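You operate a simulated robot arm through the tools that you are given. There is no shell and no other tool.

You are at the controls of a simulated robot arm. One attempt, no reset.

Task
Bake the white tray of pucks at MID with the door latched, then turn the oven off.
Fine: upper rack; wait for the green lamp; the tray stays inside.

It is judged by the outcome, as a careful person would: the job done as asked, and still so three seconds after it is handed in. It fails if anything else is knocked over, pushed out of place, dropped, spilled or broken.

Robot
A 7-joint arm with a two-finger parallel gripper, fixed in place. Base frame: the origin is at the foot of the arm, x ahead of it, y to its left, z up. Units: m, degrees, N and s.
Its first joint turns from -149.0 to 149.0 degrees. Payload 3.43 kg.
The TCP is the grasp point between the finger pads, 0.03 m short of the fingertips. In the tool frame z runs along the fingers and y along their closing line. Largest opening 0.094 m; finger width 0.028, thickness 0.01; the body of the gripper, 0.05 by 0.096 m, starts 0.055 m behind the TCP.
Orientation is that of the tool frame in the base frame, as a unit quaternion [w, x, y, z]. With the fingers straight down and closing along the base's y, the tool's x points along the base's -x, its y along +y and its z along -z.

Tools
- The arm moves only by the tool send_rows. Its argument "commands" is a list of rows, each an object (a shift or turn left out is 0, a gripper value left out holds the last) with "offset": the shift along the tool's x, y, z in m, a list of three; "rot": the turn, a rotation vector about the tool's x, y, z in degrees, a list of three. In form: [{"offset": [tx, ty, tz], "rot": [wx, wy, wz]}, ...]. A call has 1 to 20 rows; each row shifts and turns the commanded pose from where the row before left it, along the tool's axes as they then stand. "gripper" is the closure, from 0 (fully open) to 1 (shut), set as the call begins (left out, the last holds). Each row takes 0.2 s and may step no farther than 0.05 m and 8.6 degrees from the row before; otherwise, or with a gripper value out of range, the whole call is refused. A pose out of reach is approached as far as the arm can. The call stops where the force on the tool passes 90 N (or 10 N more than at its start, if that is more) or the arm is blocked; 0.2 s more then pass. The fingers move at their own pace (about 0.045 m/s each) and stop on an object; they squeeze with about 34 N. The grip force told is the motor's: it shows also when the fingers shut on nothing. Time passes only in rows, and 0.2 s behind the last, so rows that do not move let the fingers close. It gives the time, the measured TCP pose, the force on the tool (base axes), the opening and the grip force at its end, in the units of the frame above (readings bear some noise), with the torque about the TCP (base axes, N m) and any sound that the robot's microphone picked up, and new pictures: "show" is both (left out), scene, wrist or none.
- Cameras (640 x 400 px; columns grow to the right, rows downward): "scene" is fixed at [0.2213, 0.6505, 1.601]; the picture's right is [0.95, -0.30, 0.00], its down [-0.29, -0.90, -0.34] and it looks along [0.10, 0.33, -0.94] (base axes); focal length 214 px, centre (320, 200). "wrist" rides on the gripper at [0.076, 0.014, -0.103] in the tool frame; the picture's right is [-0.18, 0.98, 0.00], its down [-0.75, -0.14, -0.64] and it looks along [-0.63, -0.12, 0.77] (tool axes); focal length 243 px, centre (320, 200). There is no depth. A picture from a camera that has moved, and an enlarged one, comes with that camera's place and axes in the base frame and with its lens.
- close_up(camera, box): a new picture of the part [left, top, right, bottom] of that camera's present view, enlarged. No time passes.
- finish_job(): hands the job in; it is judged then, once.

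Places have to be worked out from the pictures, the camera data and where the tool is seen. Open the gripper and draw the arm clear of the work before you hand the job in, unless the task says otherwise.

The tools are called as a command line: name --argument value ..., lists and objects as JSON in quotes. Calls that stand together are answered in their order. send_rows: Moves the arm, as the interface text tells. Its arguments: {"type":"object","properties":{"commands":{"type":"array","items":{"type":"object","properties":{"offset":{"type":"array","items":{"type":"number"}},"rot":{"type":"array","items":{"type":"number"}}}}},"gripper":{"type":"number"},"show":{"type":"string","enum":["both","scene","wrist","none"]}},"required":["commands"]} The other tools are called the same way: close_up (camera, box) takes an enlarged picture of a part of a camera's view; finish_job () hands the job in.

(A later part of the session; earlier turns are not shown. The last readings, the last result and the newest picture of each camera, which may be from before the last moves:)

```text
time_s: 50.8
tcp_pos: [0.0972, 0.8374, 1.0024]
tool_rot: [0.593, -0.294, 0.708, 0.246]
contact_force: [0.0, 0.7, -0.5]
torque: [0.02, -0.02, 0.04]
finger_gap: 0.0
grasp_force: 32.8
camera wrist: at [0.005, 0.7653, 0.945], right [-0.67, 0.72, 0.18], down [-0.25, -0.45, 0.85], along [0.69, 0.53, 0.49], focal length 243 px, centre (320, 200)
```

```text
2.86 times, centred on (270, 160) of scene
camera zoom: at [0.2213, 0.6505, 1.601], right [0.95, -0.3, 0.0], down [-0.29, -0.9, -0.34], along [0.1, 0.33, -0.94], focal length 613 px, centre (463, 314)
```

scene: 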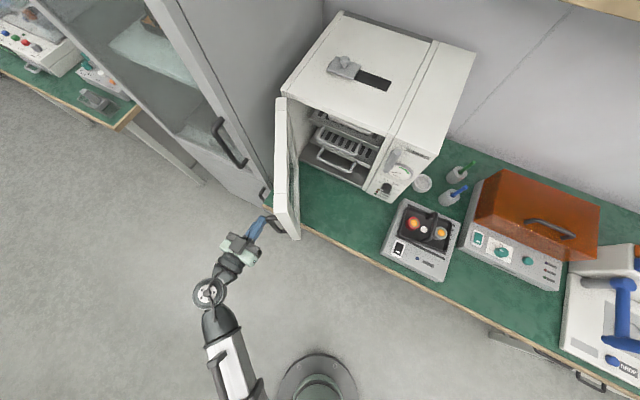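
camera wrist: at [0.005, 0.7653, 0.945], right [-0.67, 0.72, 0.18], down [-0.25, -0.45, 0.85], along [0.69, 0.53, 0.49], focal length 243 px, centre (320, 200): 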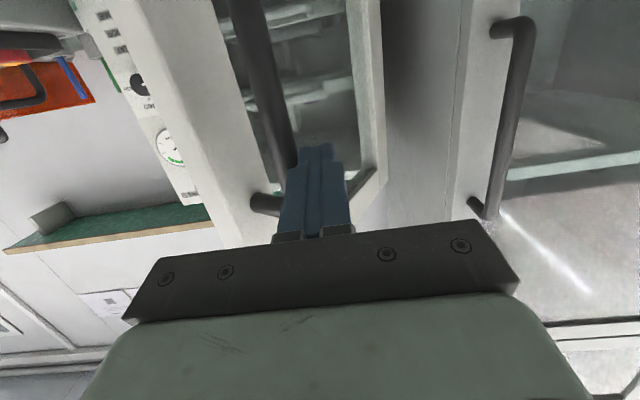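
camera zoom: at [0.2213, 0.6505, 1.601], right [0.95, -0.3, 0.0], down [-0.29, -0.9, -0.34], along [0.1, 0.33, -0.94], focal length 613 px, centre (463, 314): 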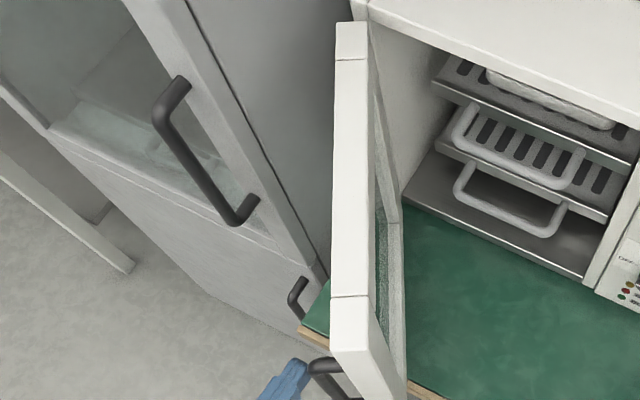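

The door has swung to about 60°. It has an outside handle bar, and my finger is pushing on that bar. I'll look closer at the contact.

close_up --camera "wrist" --box '[200, 60, 420, 240]'

close_up --camera "scene" --box '[230, 190, 310, 250]'

```text
2.22 times, centred on (310, 150) of wrist
camera zoom: at [0.005, 0.7653, 0.945], right [-0.67, 0.72, 0.18], down [-0.25, -0.45, 0.85], along [0.69, 0.53, 0.49], focal length 539 px, centre (342, 311)
```

zoom: 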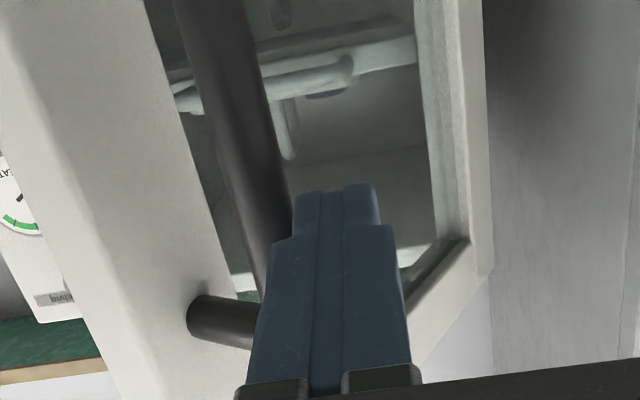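

```text
6.67 times, centred on (270, 220) of scene
camera zoom: at [0.2213, 0.6505, 1.601], right [0.95, -0.3, 0.0], down [-0.29, -0.9, -0.34], along [0.1, 0.33, -0.94], focal length 1430 px, centre (653, 67)
```

zoom: 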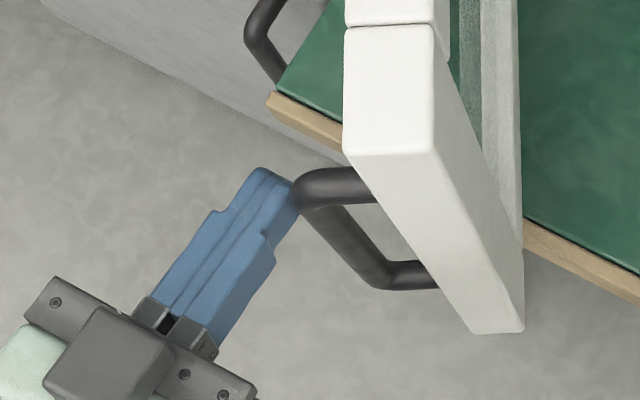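

The fingertip rests on the vertical handle bar about 3 cm below its top mount, which is a sound place to push. I'll carry on along the arc toward about 35° open.

send_rows --commands '[{"offset": [-0.0017, -0.0238, 0.0095]}, {"offset": [-0.002, -0.0227, 0.0116]}, {"offset": [-0.0024, -0.0214, 0.0137]}, {"offset": [-0.0027, -0.0203, 0.0154]}, {"offset": [-0.003, -0.0188, 0.017]}]' --show "both"

close_up --camera "scene" --box '[230, 80, 400, 240]'

close_up --camera "wrist" --box '[200, 60, 420, 240]'

```text
time_s: 52.0
tcp_pos: [0.2194, 0.808, 1.0013]
tool_rot: [0.594, -0.293, 0.708, 0.246]
contact_force: [-0.3, 0.2, 0.2]
torque: [0.0, 0.0, 0.01]
finger_gap: 0.0001
grasp_force: 33.1
camera wrist: at [0.1282, 0.7383, 0.9451], right [-0.67, 0.72, 0.18], down [-0.25, -0.45, 0.85], along [0.69, 0.53, 0.49], focal length 243 px, centre (320, 200)
```

scene: 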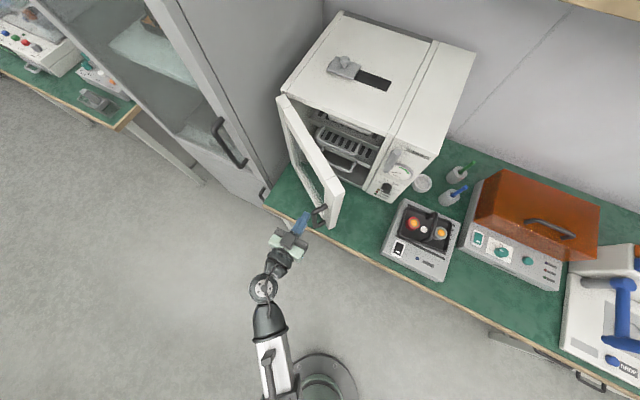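
wrist: 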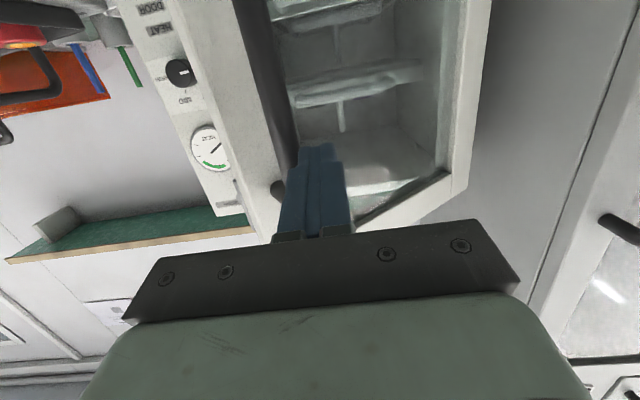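

```text
2.50 times, centred on (315, 160) of scene
camera zoom: at [0.2213, 0.6505, 1.601], right [0.95, -0.3, 0.0], down [-0.29, -0.9, -0.34], along [0.1, 0.33, -0.94], focal length 536 px, centre (332, 300)
```

zoom: 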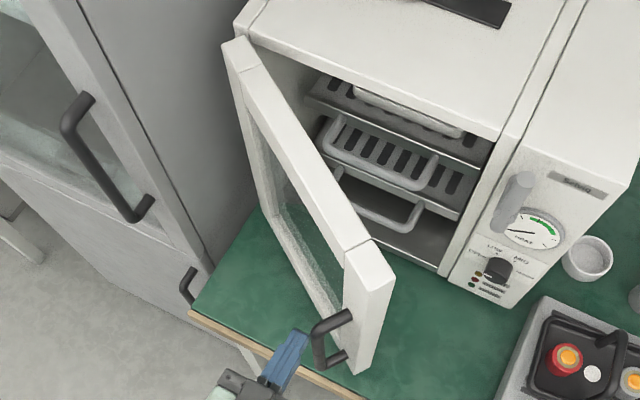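

```text
2.22 times, centred on (310, 150) of wrist
camera zoom: at [0.1282, 0.7383, 0.9451], right [-0.67, 0.72, 0.18], down [-0.25, -0.45, 0.85], along [0.69, 0.53, 0.49], focal length 539 px, centre (342, 311)
```

zoom: 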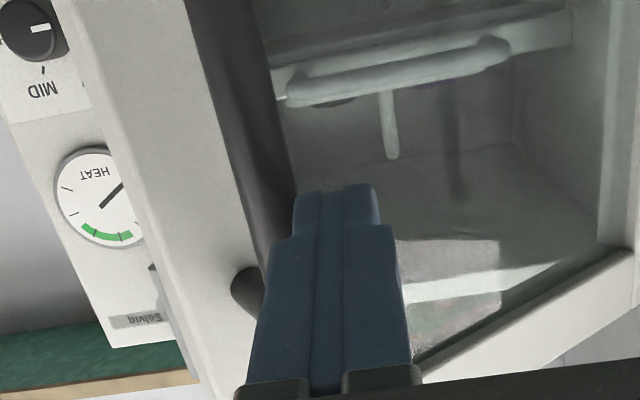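

The door is near 35°. I'll back off slightly, centre the fingertip on the handle bar, and keep pushing along the arc.

send_rows --commands '[{"offset": [0.0061, 0, -0.0345]}, {"offset": [0, -0.0182, 0]}, {"offset": [-0.0059, 0, 0.0335]}, {"offset": [-0.0034, -0.012, 0.019]}]' --show "both"

close_up --camera "wrist" --box '[200, 60, 420, 240]'

close_up --camera "scene" --box '[230, 80, 400, 240]'

```text
time_s: 53.0
tcp_pos: [0.253, 0.8003, 1.0013]
tool_rot: [0.594, -0.293, 0.707, 0.247]
contact_force: [0.1, 0.1, -0.2]
torque: [0.03, 0.01, 0.03]
finger_gap: 0.0
grasp_force: 33.2
camera wrist: at [0.1625, 0.7295, 0.945], right [-0.67, 0.72, 0.18], down [-0.25, -0.45, 0.85], along [0.69, 0.53, 0.49], focal length 243 px, centre (320, 200)
```

scene: 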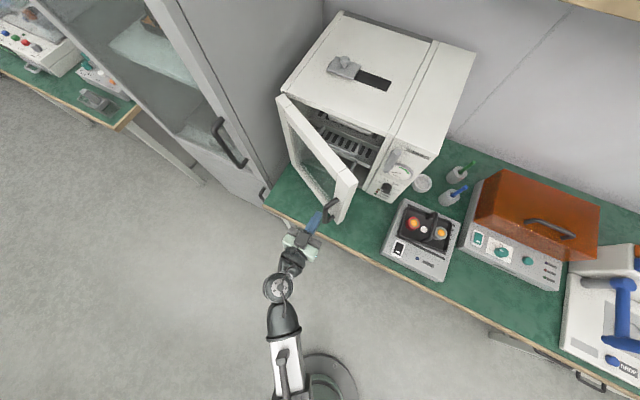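
wrist: 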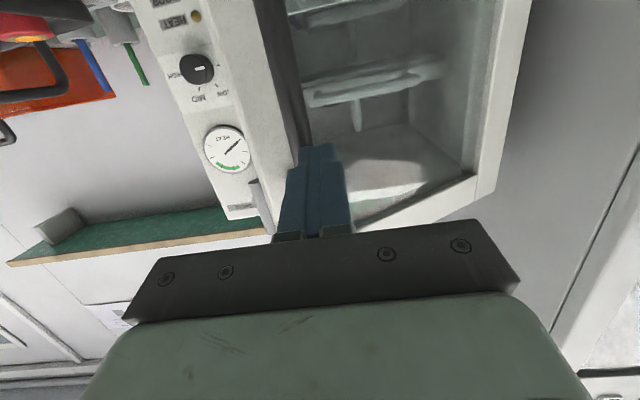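

```text
2.22 times, centred on (310, 150) of wrist
camera zoom: at [0.1625, 0.7295, 0.945], right [-0.67, 0.72, 0.18], down [-0.25, -0.45, 0.85], along [0.69, 0.53, 0.49], focal length 539 px, centre (342, 311)
```

zoom: 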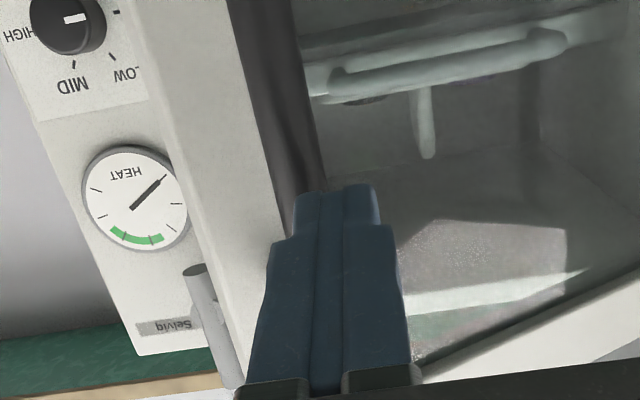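

```text
2.50 times, centred on (315, 160) of scene
camera zoom: at [0.2213, 0.6505, 1.601], right [0.95, -0.3, 0.0], down [-0.29, -0.9, -0.34], along [0.1, 0.33, -0.94], focal length 536 px, centre (332, 300)
```

zoom: 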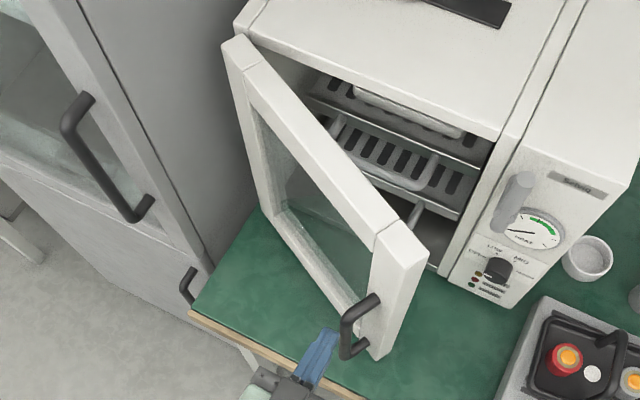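

The bar sits toward the +e corner of the tip. I'll re-centre by another centimetre and push on to about 15°.

send_rows --commands '[{"offset": [0.0026, 0, -0.0148]}, {"offset": [0, -0.011, 0]}, {"offset": [-0.0026, 0, 0.0148]}, {"offset": [-0.0036, -0.0141, 0.0203]}, {"offset": [-0.0038, -0.0133, 0.0215]}, {"offset": [-0.004, -0.0113, 0.0225]}]' --show "both"

close_up --camera "wrist" --box '[200, 60, 420, 240]'

close_up --camera "scene" --box '[230, 80, 400, 240]'

```text
time_s: 54.4
tcp_pos: [0.3358, 0.812, 1.0012]
tool_rot: [0.594, -0.293, 0.708, 0.246]
contact_force: [0.3, 0.1, 0.1]
torque: [-0.01, -0.01, 0.01]
finger_gap: 0.0002
grasp_force: 32.8
camera wrist: at [0.2438, 0.7409, 0.9452], right [-0.67, 0.72, 0.18], down [-0.25, -0.45, 0.85], along [0.69, 0.53, 0.49], focal length 243 px, centre (320, 200)
```

scene: 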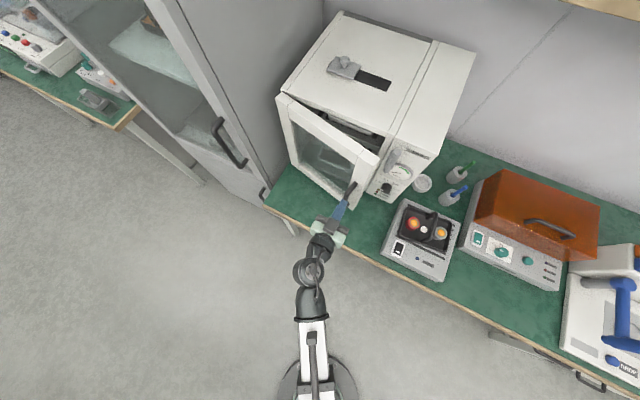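
wrist: 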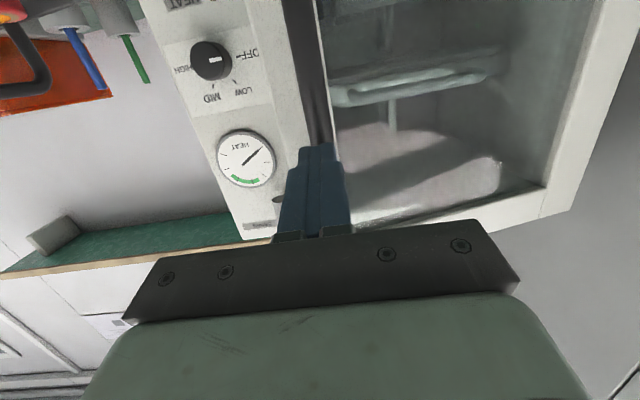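

```text
2.22 times, centred on (310, 150) of wrist
camera zoom: at [0.2438, 0.7409, 0.9452], right [-0.67, 0.72, 0.18], down [-0.25, -0.45, 0.85], along [0.69, 0.53, 0.49], focal length 539 px, centre (342, 311)
```

zoom: 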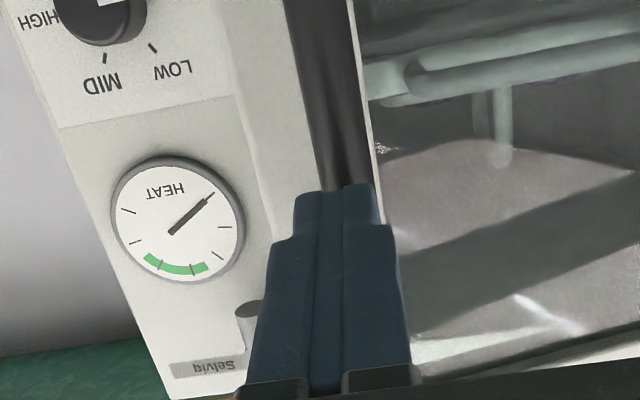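

```text
2.50 times, centred on (315, 160) of scene
camera zoom: at [0.2213, 0.6505, 1.601], right [0.95, -0.3, 0.0], down [-0.29, -0.9, -0.34], along [0.1, 0.33, -0.94], focal length 536 px, centre (332, 300)
```

zoom: 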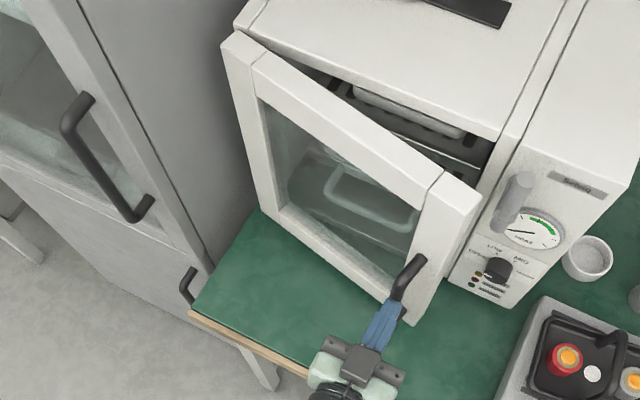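

Now centred on the bar with the door about 15° open. I'll continue toward closed.

send_rows --commands '[{"offset": [-0.0021, -0.004, 0.0117]}, {"offset": [-0.0021, -0.004, 0.0117]}, {"offset": [-0.0021, -0.0031, 0.012]}, {"offset": [-0.0021, -0.0031, 0.012]}]' --show "both"

close_up --camera "scene" --box '[250, 80, 440, 220]'

close_up --camera "wrist" --box '[200, 60, 420, 240]'

```text
time_s: 55.4
tcp_pos: [0.3791, 0.8355, 1.0014]
tool_rot: [0.594, -0.294, 0.707, 0.247]
contact_force: [0.3, -1.0, 1.2]
torque: [-0.01, 0.0, 0.02]
finger_gap: 0.0002
grasp_force: 33.2
camera wrist: at [0.2877, 0.7657, 0.9452], right [-0.67, 0.72, 0.18], down [-0.25, -0.45, 0.85], along [0.69, 0.53, 0.49], focal length 243 px, centre (320, 200)
```

scene: 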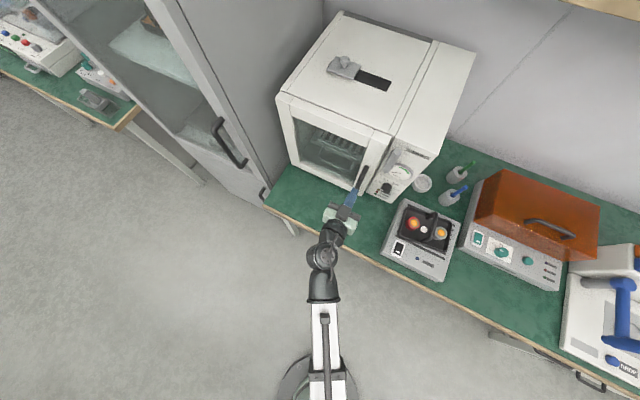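
wrist: 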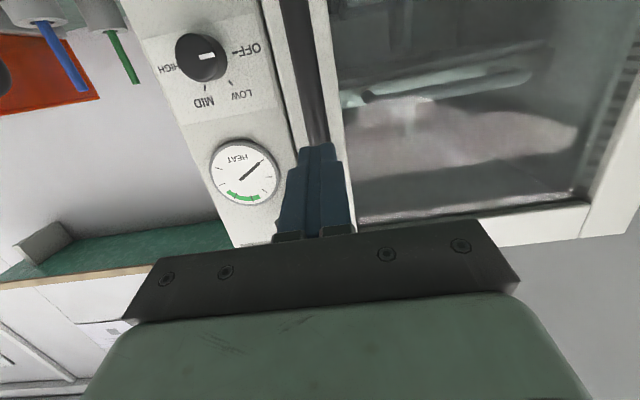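

```text
2.86 times, centred on (345, 150) of scene
camera zoom: at [0.2213, 0.6505, 1.601], right [0.95, -0.3, 0.0], down [-0.29, -0.9, -0.34], along [0.1, 0.33, -0.94], focal length 613 px, centre (249, 343)
```

zoom: 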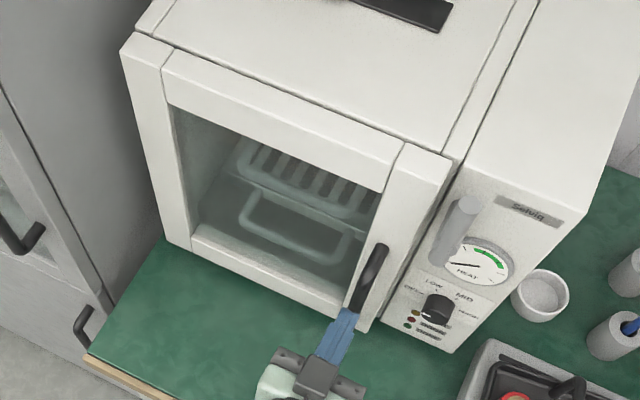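

```text
2.22 times, centred on (310, 150) of wrist
camera zoom: at [0.2877, 0.7657, 0.9452], right [-0.67, 0.72, 0.18], down [-0.25, -0.45, 0.85], along [0.69, 0.53, 0.49], focal length 539 px, centre (342, 311)
```

zoom: 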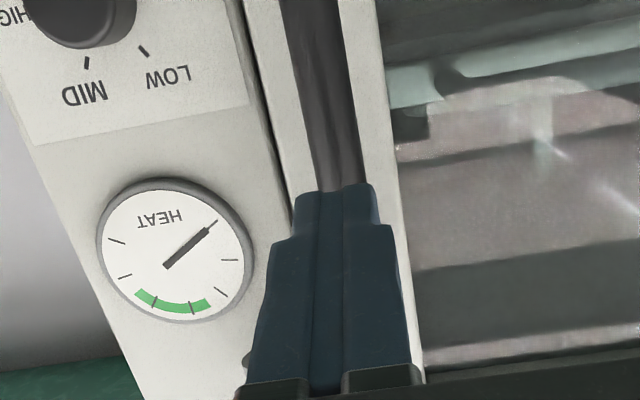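

The door looks nearly closed. I'll press on in small steps until it meets the oven front.

send_rows --commands '[{"offset": [-0.0014, -0.001, 0.0079]}]' --show "none"

send_rows --commands '[{"offset": [-0.001, -0.0005, 0.0059]}]' --show "none"

send_rows --commands '[{"offset": [-0.0007, 0, 0.0039]}]' --show "none"

```text
time_s: 55.8
tcp_pos: [0.3851, 0.8417, 1.002]
tool_rot: [0.594, -0.294, 0.707, 0.247]
contact_force: [-0.2, -0.4, -0.5]
torque: [-0.01, -0.03, 0.01]
finger_gap: 0.0002
grasp_force: 32.9
```

```text
time_s: 56.2
tcp_pos: [0.3901, 0.8443, 1.0019]
tool_rot: [0.594, -0.293, 0.708, 0.246]
contact_force: [0.3, -0.4, 0.7]
torque: [0.0, 0.01, -0.04]
finger_gap: 0.0001
grasp_force: 32.8
```

```text
time_s: 56.6
tcp_pos: [0.3918, 0.8479, 1.003]
tool_rot: [0.594, -0.293, 0.707, 0.247]
contact_force: [-9.8, -10.0, -2.5]
torque: [-0.02, -0.12, 0.05]
finger_gap: 0.0
grasp_force: 32.2
```

A firm 14 N stop: the door has met the oven front. I'll look before backing off.

send_rows --commands '[{"offset": [-0.0003, 0, 0.002]}]' --show "both"

close_up --camera "scene" --box '[340, 110, 440, 210]'

close_up --camera "scene" --box '[260, 70, 440, 210]'

```text
time_s: 57.0
tcp_pos: [0.3928, 0.8458, 1.0023]
tool_rot: [0.593, -0.293, 0.708, 0.246]
contact_force: [-28.6, -27.6, -8.1]
torque: [-0.03, -0.25, 0.05]
finger_gap: 0.0
grasp_force: 32.8
camera wrist: at [0.3007, 0.7759, 0.9454], right [-0.67, 0.72, 0.18], down [-0.25, -0.45, 0.85], along [0.69, 0.53, 0.49], focal length 243 px, centre (320, 200)
```

scene: 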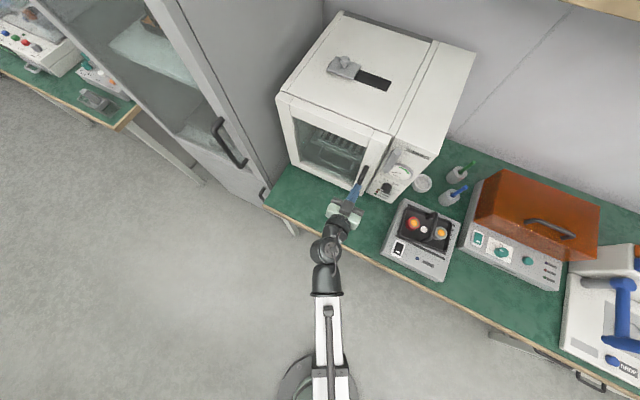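
wrist: 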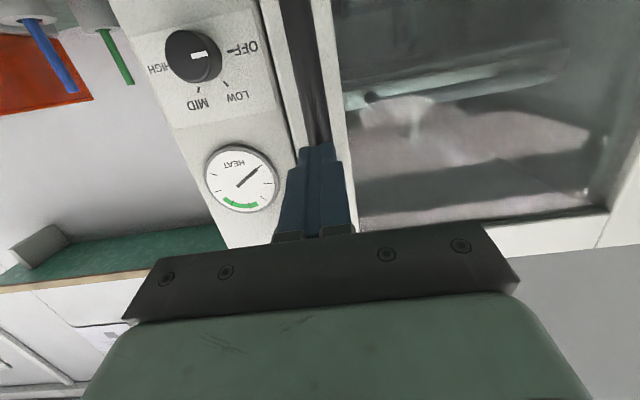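

```text
4.00 times, centred on (390, 160) of scene
camera zoom: at [0.2213, 0.6505, 1.601], right [0.95, -0.3, 0.0], down [-0.29, -0.9, -0.34], along [0.1, 0.33, -0.94], focal length 858 px, centre (40, 360)
```

zoom: 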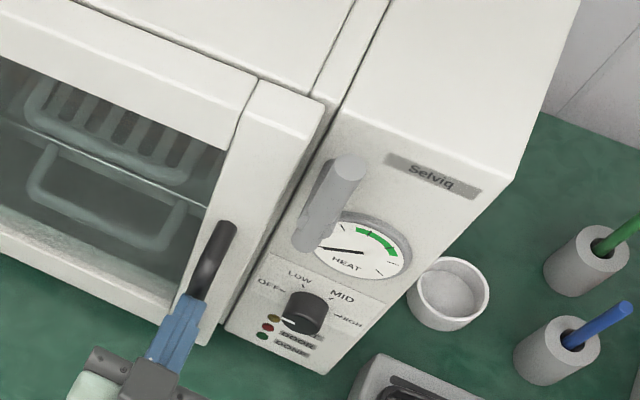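

```text
2.86 times, centred on (350, 140) of scene
camera zoom: at [0.2213, 0.6505, 1.601], right [0.95, -0.3, 0.0], down [-0.29, -0.9, -0.34], along [0.1, 0.33, -0.94], focal length 613 px, centre (234, 371)
```

zoom: 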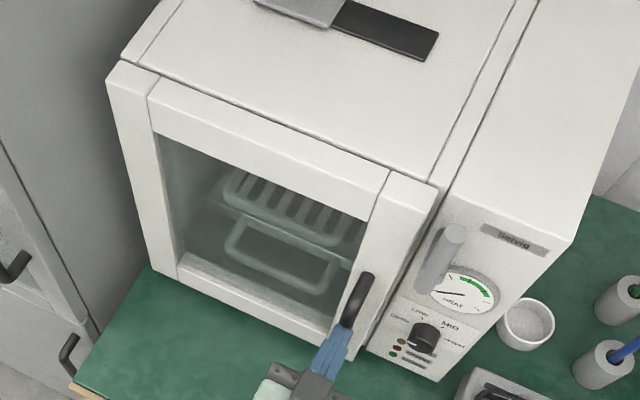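

The door sits flush. I'll back off the handle, then rise and move right to stand in front of the lever's right-hand side.

send_rows --commands '[{"offset": [0.0033, 0, -0.0187]}, {"offset": [0.0066, 0, -0.0373]}, {"offset": [0.0033, 0, -0.0187]}, {"offset": [-0.0377, -0.02, -0.0066]}, {"offset": [-0.0377, -0.02, -0.0066]}, {"offset": [-0.0377, -0.02, -0.0066]}, {"offset": [-0.0377, -0.02, -0.0066]}]' --show "both"

close_up --camera "scene" --box '[330, 100, 450, 200]'

close_up --camera "wrist" --box '[200, 20, 460, 240]'

```text
time_s: 58.6
tcp_pos: [0.3976, 0.7396, 1.1542]
tool_rot: [0.593, -0.294, 0.708, 0.246]
contact_force: [1.0, -0.2, -0.4]
torque: [-0.01, -0.03, 0.0]
finger_gap: 0.0
grasp_force: 32.5
camera wrist: at [0.3063, 0.6694, 1.0978], right [-0.67, 0.72, 0.18], down [-0.25, -0.45, 0.85], along [0.69, 0.53, 0.49], focal length 243 px, centre (320, 200)
```

scene: 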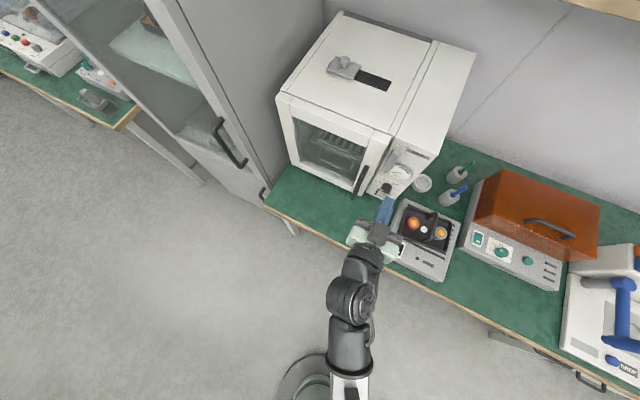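
wrist: 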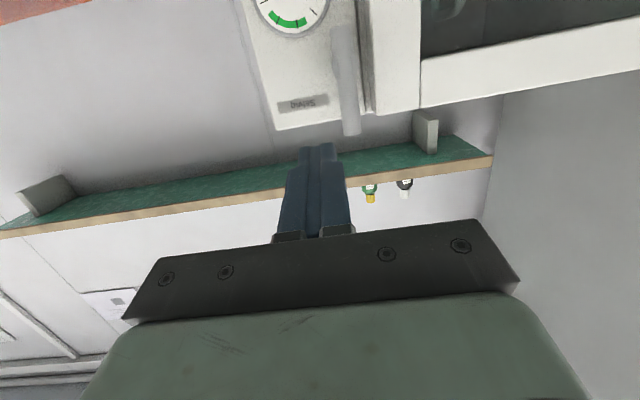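

```text
4.00 times, centred on (390, 150) of scene
camera zoom: at [0.2213, 0.6505, 1.601], right [0.95, -0.3, 0.0], down [-0.29, -0.9, -0.34], along [0.1, 0.33, -0.94], focal length 858 px, centre (40, 400)
```

zoom: 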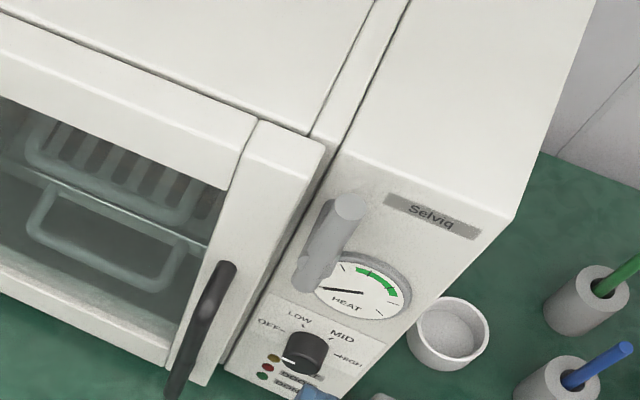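

```text
1.82 times, centred on (330, 130) of wrist
camera zoom: at [0.3063, 0.6694, 1.0978], right [-0.67, 0.72, 0.18], down [-0.25, -0.45, 0.85], along [0.69, 0.53, 0.49], focal length 441 px, centre (302, 327)
```

zoom: 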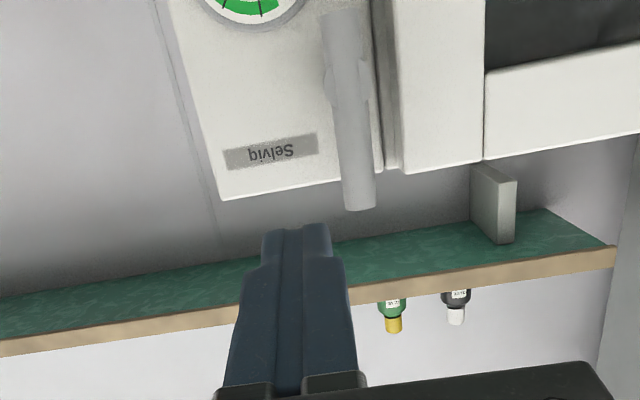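

The door stays closed on its own and the lever still points up. I'll advance the finger alongside the lever's right side near its top.

send_rows --commands '[{"offset": [-0.0052, 0, 0.0296]}, {"offset": [-0.0052, 0, 0.0296]}, {"offset": [-0.0052, 0, 0.0296]}, {"offset": [-0.0052, 0, 0.0296]}]' --show "both"

close_up --camera "wrist" --box '[200, 20, 460, 240]'

close_up --camera "scene" --box '[360, 120, 440, 190]'

```text
time_s: 59.6
tcp_pos: [0.4843, 0.8251, 1.1551]
tool_rot: [0.594, -0.292, 0.708, 0.246]
contact_force: [0.7, -0.4, -0.6]
torque: [-0.04, 0.01, 0.01]
finger_gap: 0.0
grasp_force: 33.8
camera wrist: at [0.3922, 0.7546, 1.0983], right [-0.67, 0.72, 0.18], down [-0.25, -0.45, 0.85], along [0.7, 0.53, 0.49], focal length 243 px, centre (320, 200)
```

scene: 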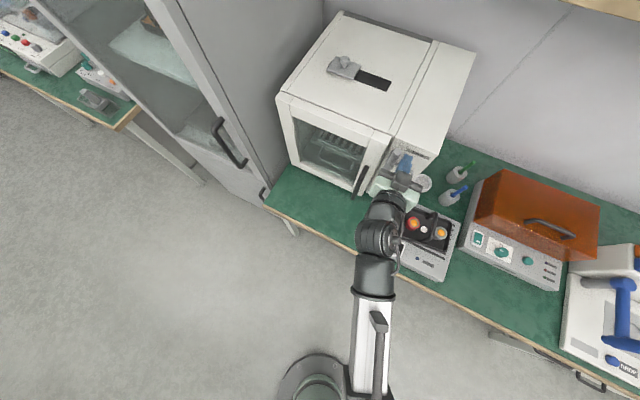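
wrist: 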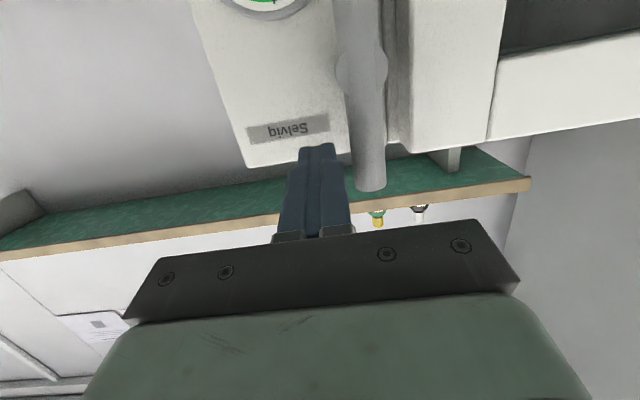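

```text
1.82 times, centred on (330, 130) of wrist
camera zoom: at [0.3922, 0.7546, 1.0983], right [-0.67, 0.72, 0.18], down [-0.25, -0.45, 0.85], along [0.7, 0.53, 0.49], focal length 441 px, centre (302, 327)
```

zoom: 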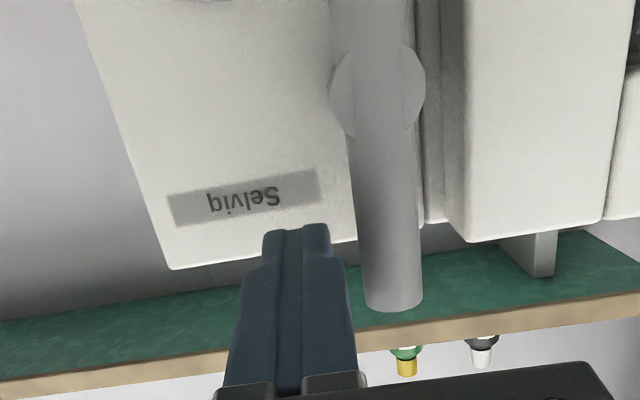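

```text
5.71 times, centred on (400, 155) of scene
camera zoom: at [0.2213, 0.6505, 1.601], right [0.95, -0.3, 0.0], down [-0.29, -0.9, -0.34], along [0.1, 0.33, -0.94], focal length 1226 px, centre (-137, 457)
```

zoom: 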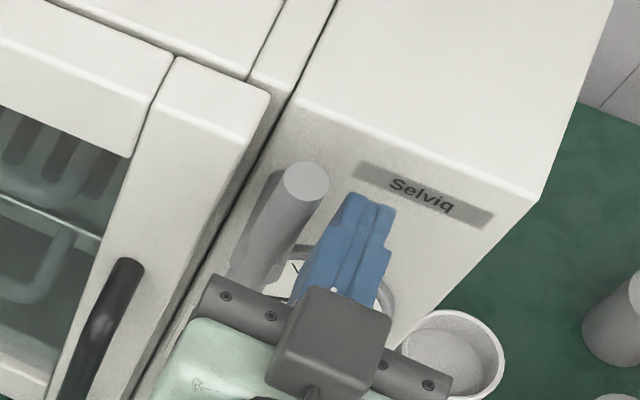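

The finger is beside the lever with about 1 cm gap, and its tip is clear of the panel. I'll push the lever's top leftward, toward the door, along an arc about its hub.

send_rows --commands '[{"offset": [-0.0007, 0.011, -0.0022]}, {"offset": [-0.0027, 0.0106, -0.0005]}, {"offset": [0, 0.0144, 0]}]' --show "both"

close_up --camera "wrist" --box '[200, 20, 460, 240]'

close_up --camera "scene" --box '[360, 120, 440, 190]'

```text
time_s: 60.4
tcp_pos: [0.4565, 0.849, 1.1584]
tool_rot: [0.594, -0.293, 0.708, 0.247]
contact_force: [-0.1, -0.3, -0.7]
torque: [0.02, 0.0, 0.0]
finger_gap: 0.0002
grasp_force: 33.2
camera wrist: at [0.3649, 0.7777, 1.102], right [-0.67, 0.72, 0.18], down [-0.25, -0.45, 0.85], along [0.7, 0.53, 0.49], focal length 243 px, centre (320, 200)
```

scene: 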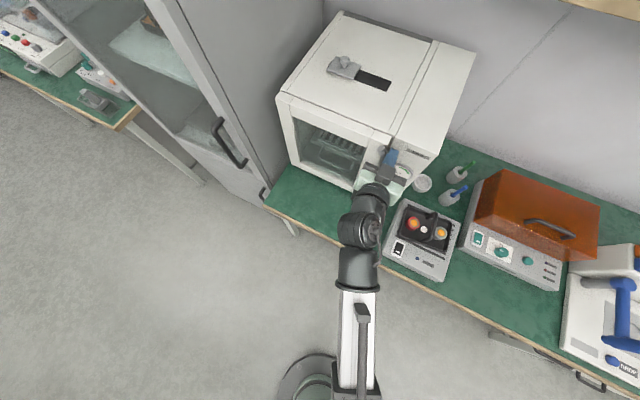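
wrist: 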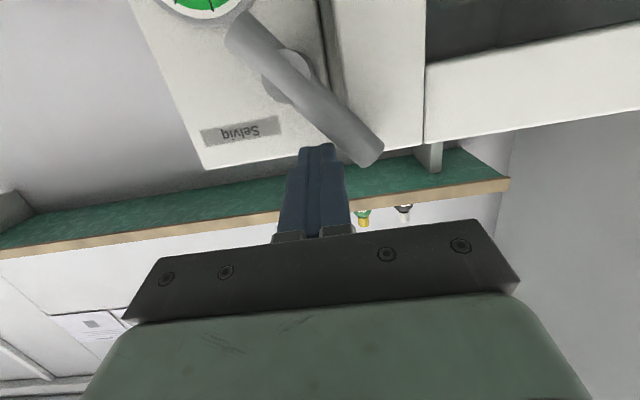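

```text
1.82 times, centred on (330, 130) of wrist
camera zoom: at [0.3649, 0.7777, 1.102], right [-0.67, 0.72, 0.18], down [-0.25, -0.45, 0.85], along [0.7, 0.53, 0.49], focal length 441 px, centre (302, 327)
```

zoom: 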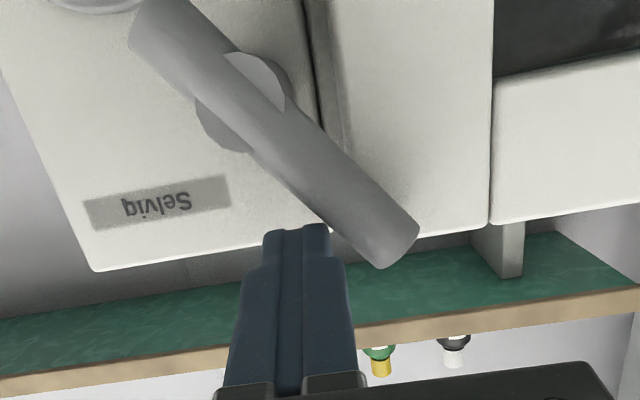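

```text
5.71 times, centred on (400, 155) of scene
camera zoom: at [0.2213, 0.6505, 1.601], right [0.95, -0.3, 0.0], down [-0.29, -0.9, -0.34], along [0.1, 0.33, -0.94], focal length 1226 px, centre (-137, 457)
```

zoom: 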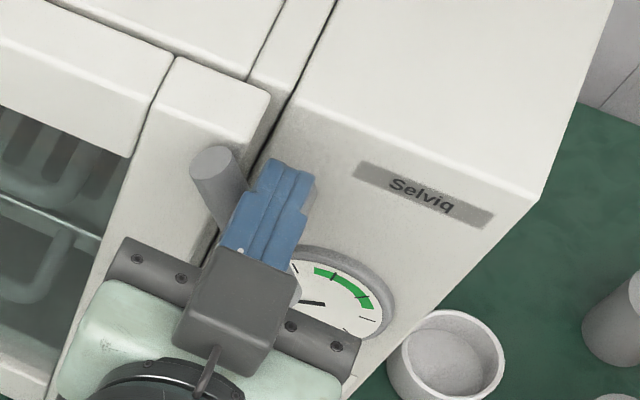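

The lever turns freely to the left, over the door edge. I'll continue the arc down toward horizontal.

send_rows --commands '[{"offset": [0.0028, 0.0131, 0.0005]}, {"offset": [0.0071, 0.0124, 0.0012]}, {"offset": [0.0087, 0.0096, 0.0015]}]' --show "both"

close_up --camera "wrist" --box '[200, 20, 460, 240]'

close_up --camera "scene" --box '[360, 120, 440, 190]'

```text
time_s: 61.2
tcp_pos: [0.4316, 0.8728, 1.1395]
tool_rot: [0.594, -0.293, 0.708, 0.246]
contact_force: [-0.3, -0.1, 0.7]
torque: [0.01, -0.01, 0.02]
finger_gap: 0.0002
grasp_force: 33.6
camera wrist: at [0.3401, 0.8019, 1.0831], right [-0.67, 0.72, 0.18], down [-0.25, -0.45, 0.85], along [0.69, 0.53, 0.49], focal length 243 px, centre (320, 200)
```

scene: 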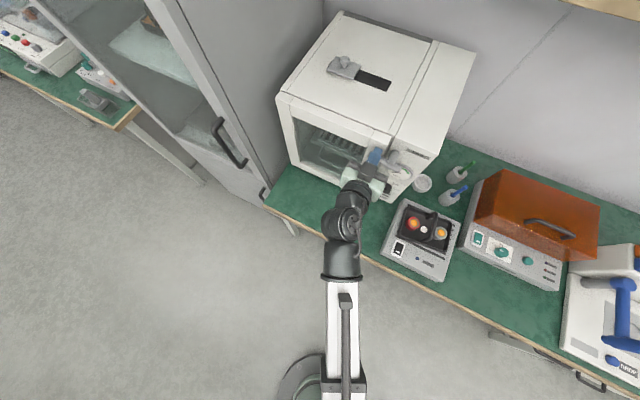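
wrist: 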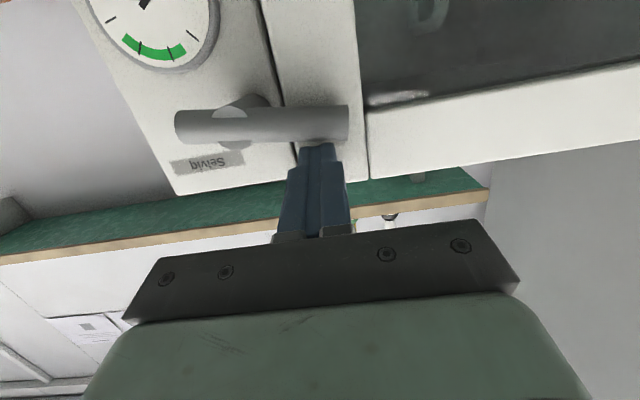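

```text
1.82 times, centred on (330, 130) of wrist
camera zoom: at [0.3401, 0.8019, 1.0831], right [-0.67, 0.72, 0.18], down [-0.25, -0.45, 0.85], along [0.69, 0.53, 0.49], focal length 441 px, centre (302, 327)
```

zoom: 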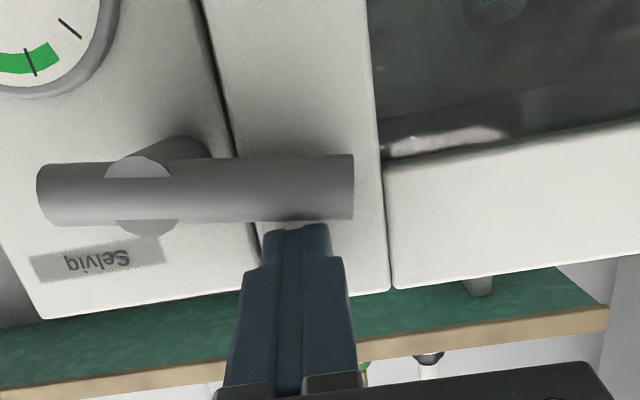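

```text
5.71 times, centred on (400, 155) of scene
camera zoom: at [0.2213, 0.6505, 1.601], right [0.95, -0.3, 0.0], down [-0.29, -0.9, -0.34], along [0.1, 0.33, -0.94], focal length 1226 px, centre (-137, 457)
```

zoom: 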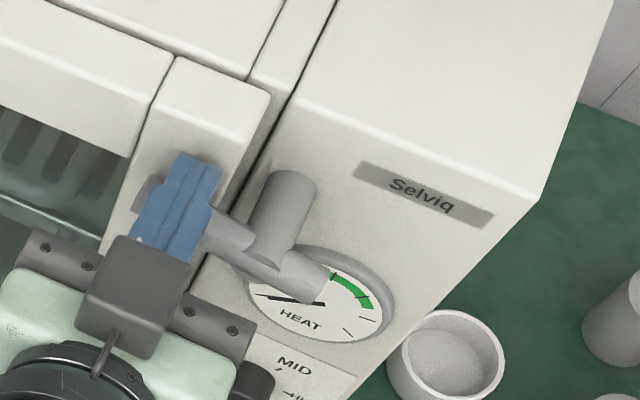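

The lever is within about 10° of horizontal. I'll push it down the last bit in small steps until it meets its stop.

send_rows --commands '[{"offset": [0.0059, 0.004, 0.001]}]' --show "none"

send_rows --commands '[{"offset": [0.0049, 0.002, 0.0009]}]' --show "none"

send_rows --commands '[{"offset": [0.0039, 0, 0.0007]}]' --show "both"

close_up --camera "wrist" --box '[200, 20, 460, 240]'

```text
time_s: 61.6
tcp_pos: [0.4285, 0.8768, 1.1333]
tool_rot: [0.593, -0.293, 0.708, 0.247]
contact_force: [0.1, -0.1, -0.1]
torque: [0.0, 0.0, -0.02]
finger_gap: 0.0
grasp_force: 32.9
```

```text
time_s: 62.0
tcp_pos: [0.4296, 0.8759, 1.1318]
tool_rot: [0.596, -0.293, 0.705, 0.246]
contact_force: [7.0, -5.1, 27.9]
torque: [0.34, -0.71, -0.45]
finger_gap: 0.0001
grasp_force: 33.3
```

```text
time_s: 62.4
tcp_pos: [0.4264, 0.8756, 1.1317]
tool_rot: [0.598, -0.294, 0.704, 0.247]
contact_force: [12.7, 0.7, 59.3]
torque: [0.9, -1.43, -0.99]
finger_gap: 0.0002
grasp_force: 32.9
camera wrist: at [0.3371, 0.8054, 1.073], right [-0.68, 0.72, 0.18], down [-0.26, -0.46, 0.85], along [0.69, 0.53, 0.5], focal length 243 px, centre (320, 200)
```

scene: 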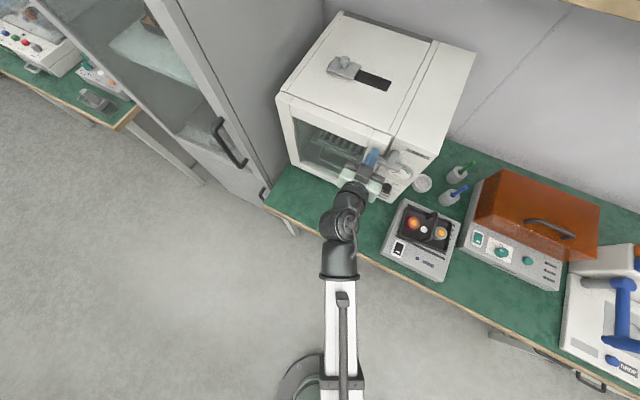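
wrist: 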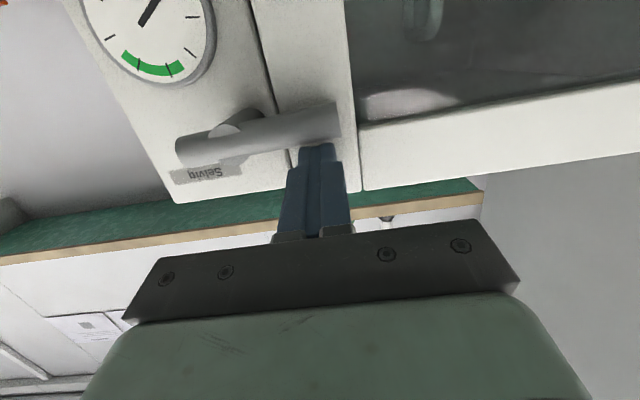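

```text
1.82 times, centred on (330, 130) of wrist
camera zoom: at [0.3371, 0.8054, 1.073], right [-0.68, 0.72, 0.18], down [-0.26, -0.46, 0.85], along [0.69, 0.53, 0.5], focal length 441 px, centre (302, 327)
```

zoom: 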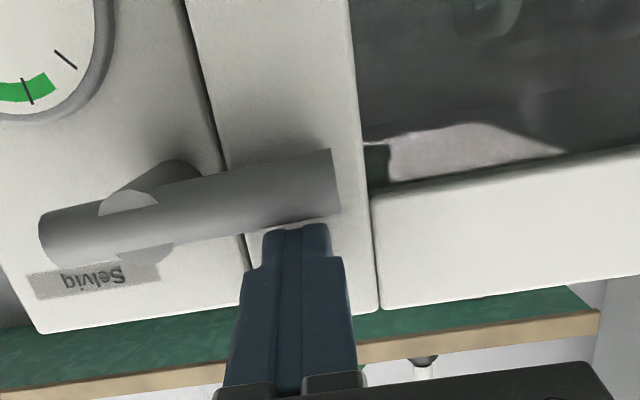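

The lever hit its stop firmly and lies horizontal across the door edge. I'll lift off it, back away, and check that it stays latched.

send_rows --commands '[{"offset": [-0.0098, 0, -0.0017]}, {"offset": [-0.0148, 0, -0.0026]}, {"offset": [0.0052, 0, -0.0296]}, {"offset": [0.0052, 0, -0.0296]}, {"offset": [0.0052, 0, -0.0296]}, {"offset": [0.0052, 0, -0.0296]}, {"offset": [0.0052, 0, -0.0296]}]' --show "both"

close_up --camera "scene" --box '[330, 110, 450, 210]'

close_up --camera "wrist" --box '[200, 0, 460, 160]'

```text
time_s: 64.0
tcp_pos: [0.3195, 0.7702, 1.1495]
tool_rot: [0.594, -0.291, 0.709, 0.244]
contact_force: [-0.2, 0.3, 0.2]
torque: [0.01, -0.04, -0.02]
finger_gap: 0.0
grasp_force: 32.6
camera wrist: at [0.2283, 0.6997, 1.093], right [-0.67, 0.72, 0.18], down [-0.25, -0.45, 0.85], along [0.7, 0.53, 0.49], focal length 243 px, centre (320, 200)
```

scene: 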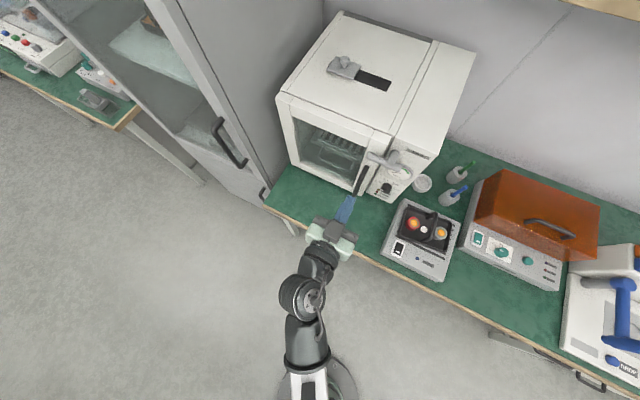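
wrist: 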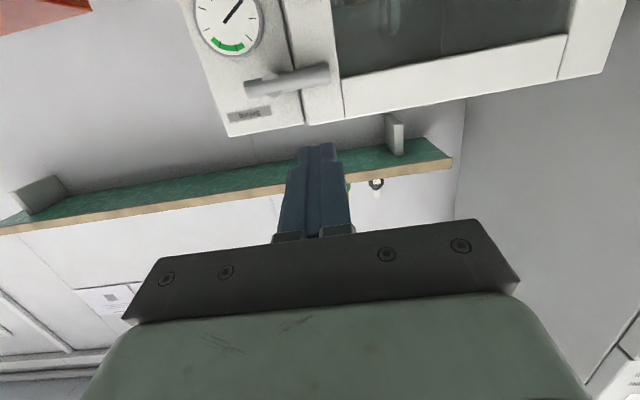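

```text
4.00 times, centred on (390, 160) of scene
camera zoom: at [0.2213, 0.6505, 1.601], right [0.95, -0.3, 0.0], down [-0.29, -0.9, -0.34], along [0.1, 0.33, -0.94], focal length 858 px, centre (40, 360)
```

zoom: 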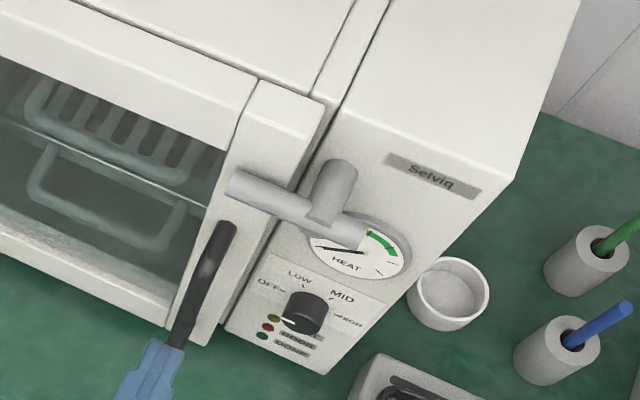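

```text
2.46 times, centred on (330, 80) of wrist
camera zoom: at [0.2283, 0.6997, 1.093], right [-0.67, 0.72, 0.18], down [-0.25, -0.45, 0.85], along [0.7, 0.53, 0.49], focal length 597 px, centre (295, 495)
```

zoom: 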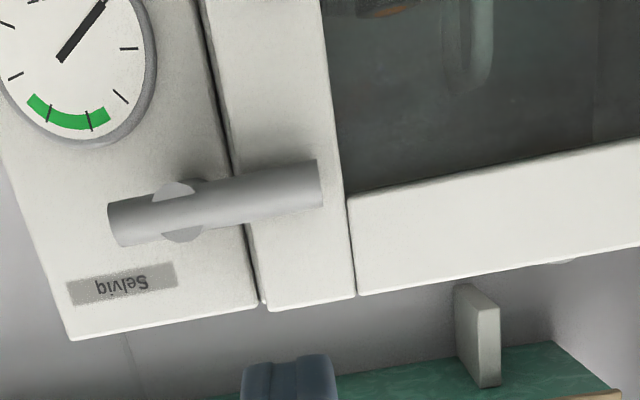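

The door is closed and the latch lever is horizontal across its edge. Next is the knob: I'll level the tool, go down in front of it at e≈−0.236, z≈0.917, and open the fingers.

send_rows --commands '[{"rot": [0, -4.95, 0]}, {"rot": [0, -4.95, 0]}, {"offset": [0.0388, -0.0138, 0.002]}, {"offset": [0.0388, -0.0138, 0.002]}, {"offset": [0.0388, -0.0138, 0.002]}, {"offset": [0.0388, -0.0138, 0.002]}, {"offset": [0.0388, -0.0138, 0.002]}, {"offset": [0.0388, -0.0138, 0.002]}]' --gripper 0.35 --show "both"

close_up --camera "wrist" --box '[200, 20, 460, 220]'

close_up --camera "scene" --box '[350, 140, 430, 210]'

```text
time_s: 65.8
tcp_pos: [0.3882, 0.7212, 0.9161]
tool_rot: [0.653, -0.27, 0.654, 0.27]
contact_force: [0.2, 0.1, -0.1]
torque: [0.02, 0.0, 0.03]
finger_gap: 0.0613
grasp_force: 0.1
camera wrist: at [0.3044, 0.658, 0.8408], right [-0.69, 0.69, 0.18], down [-0.35, -0.55, 0.75], along [0.63, 0.46, 0.63], focal length 243 px, centre (320, 200)
```

scene: 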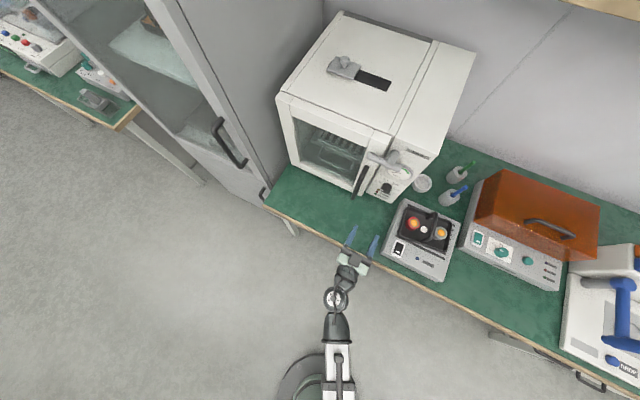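
wrist: 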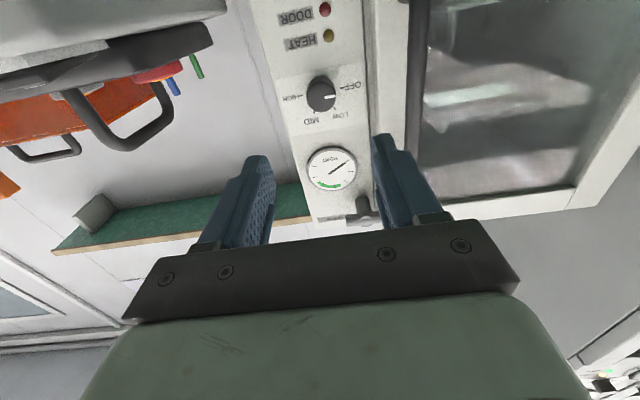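

```text
2.00 times, centred on (330, 120) of wrist
camera zoom: at [0.3044, 0.658, 0.8408], right [-0.69, 0.69, 0.18], down [-0.35, -0.55, 0.75], along [0.63, 0.46, 0.63], focal length 485 px, centre (300, 360)
```

zoom: 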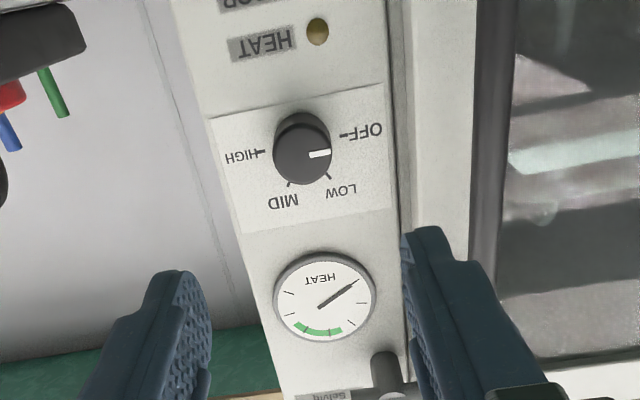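

```text
5.71 times, centred on (390, 175) of scene
camera zoom: at [0.2213, 0.6505, 1.601], right [0.95, -0.3, 0.0], down [-0.29, -0.9, -0.34], along [0.1, 0.33, -0.94], focal length 1226 px, centre (-80, 343)
```

zoom: 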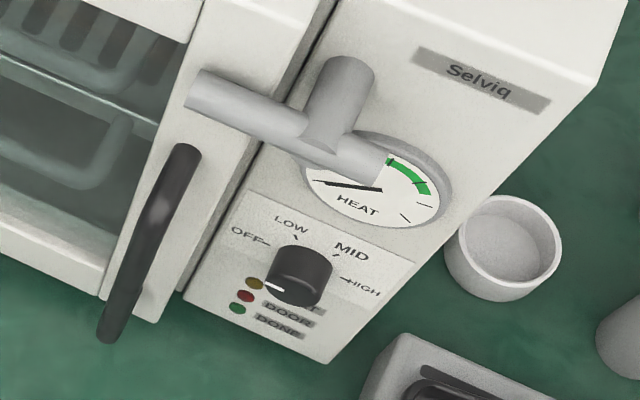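

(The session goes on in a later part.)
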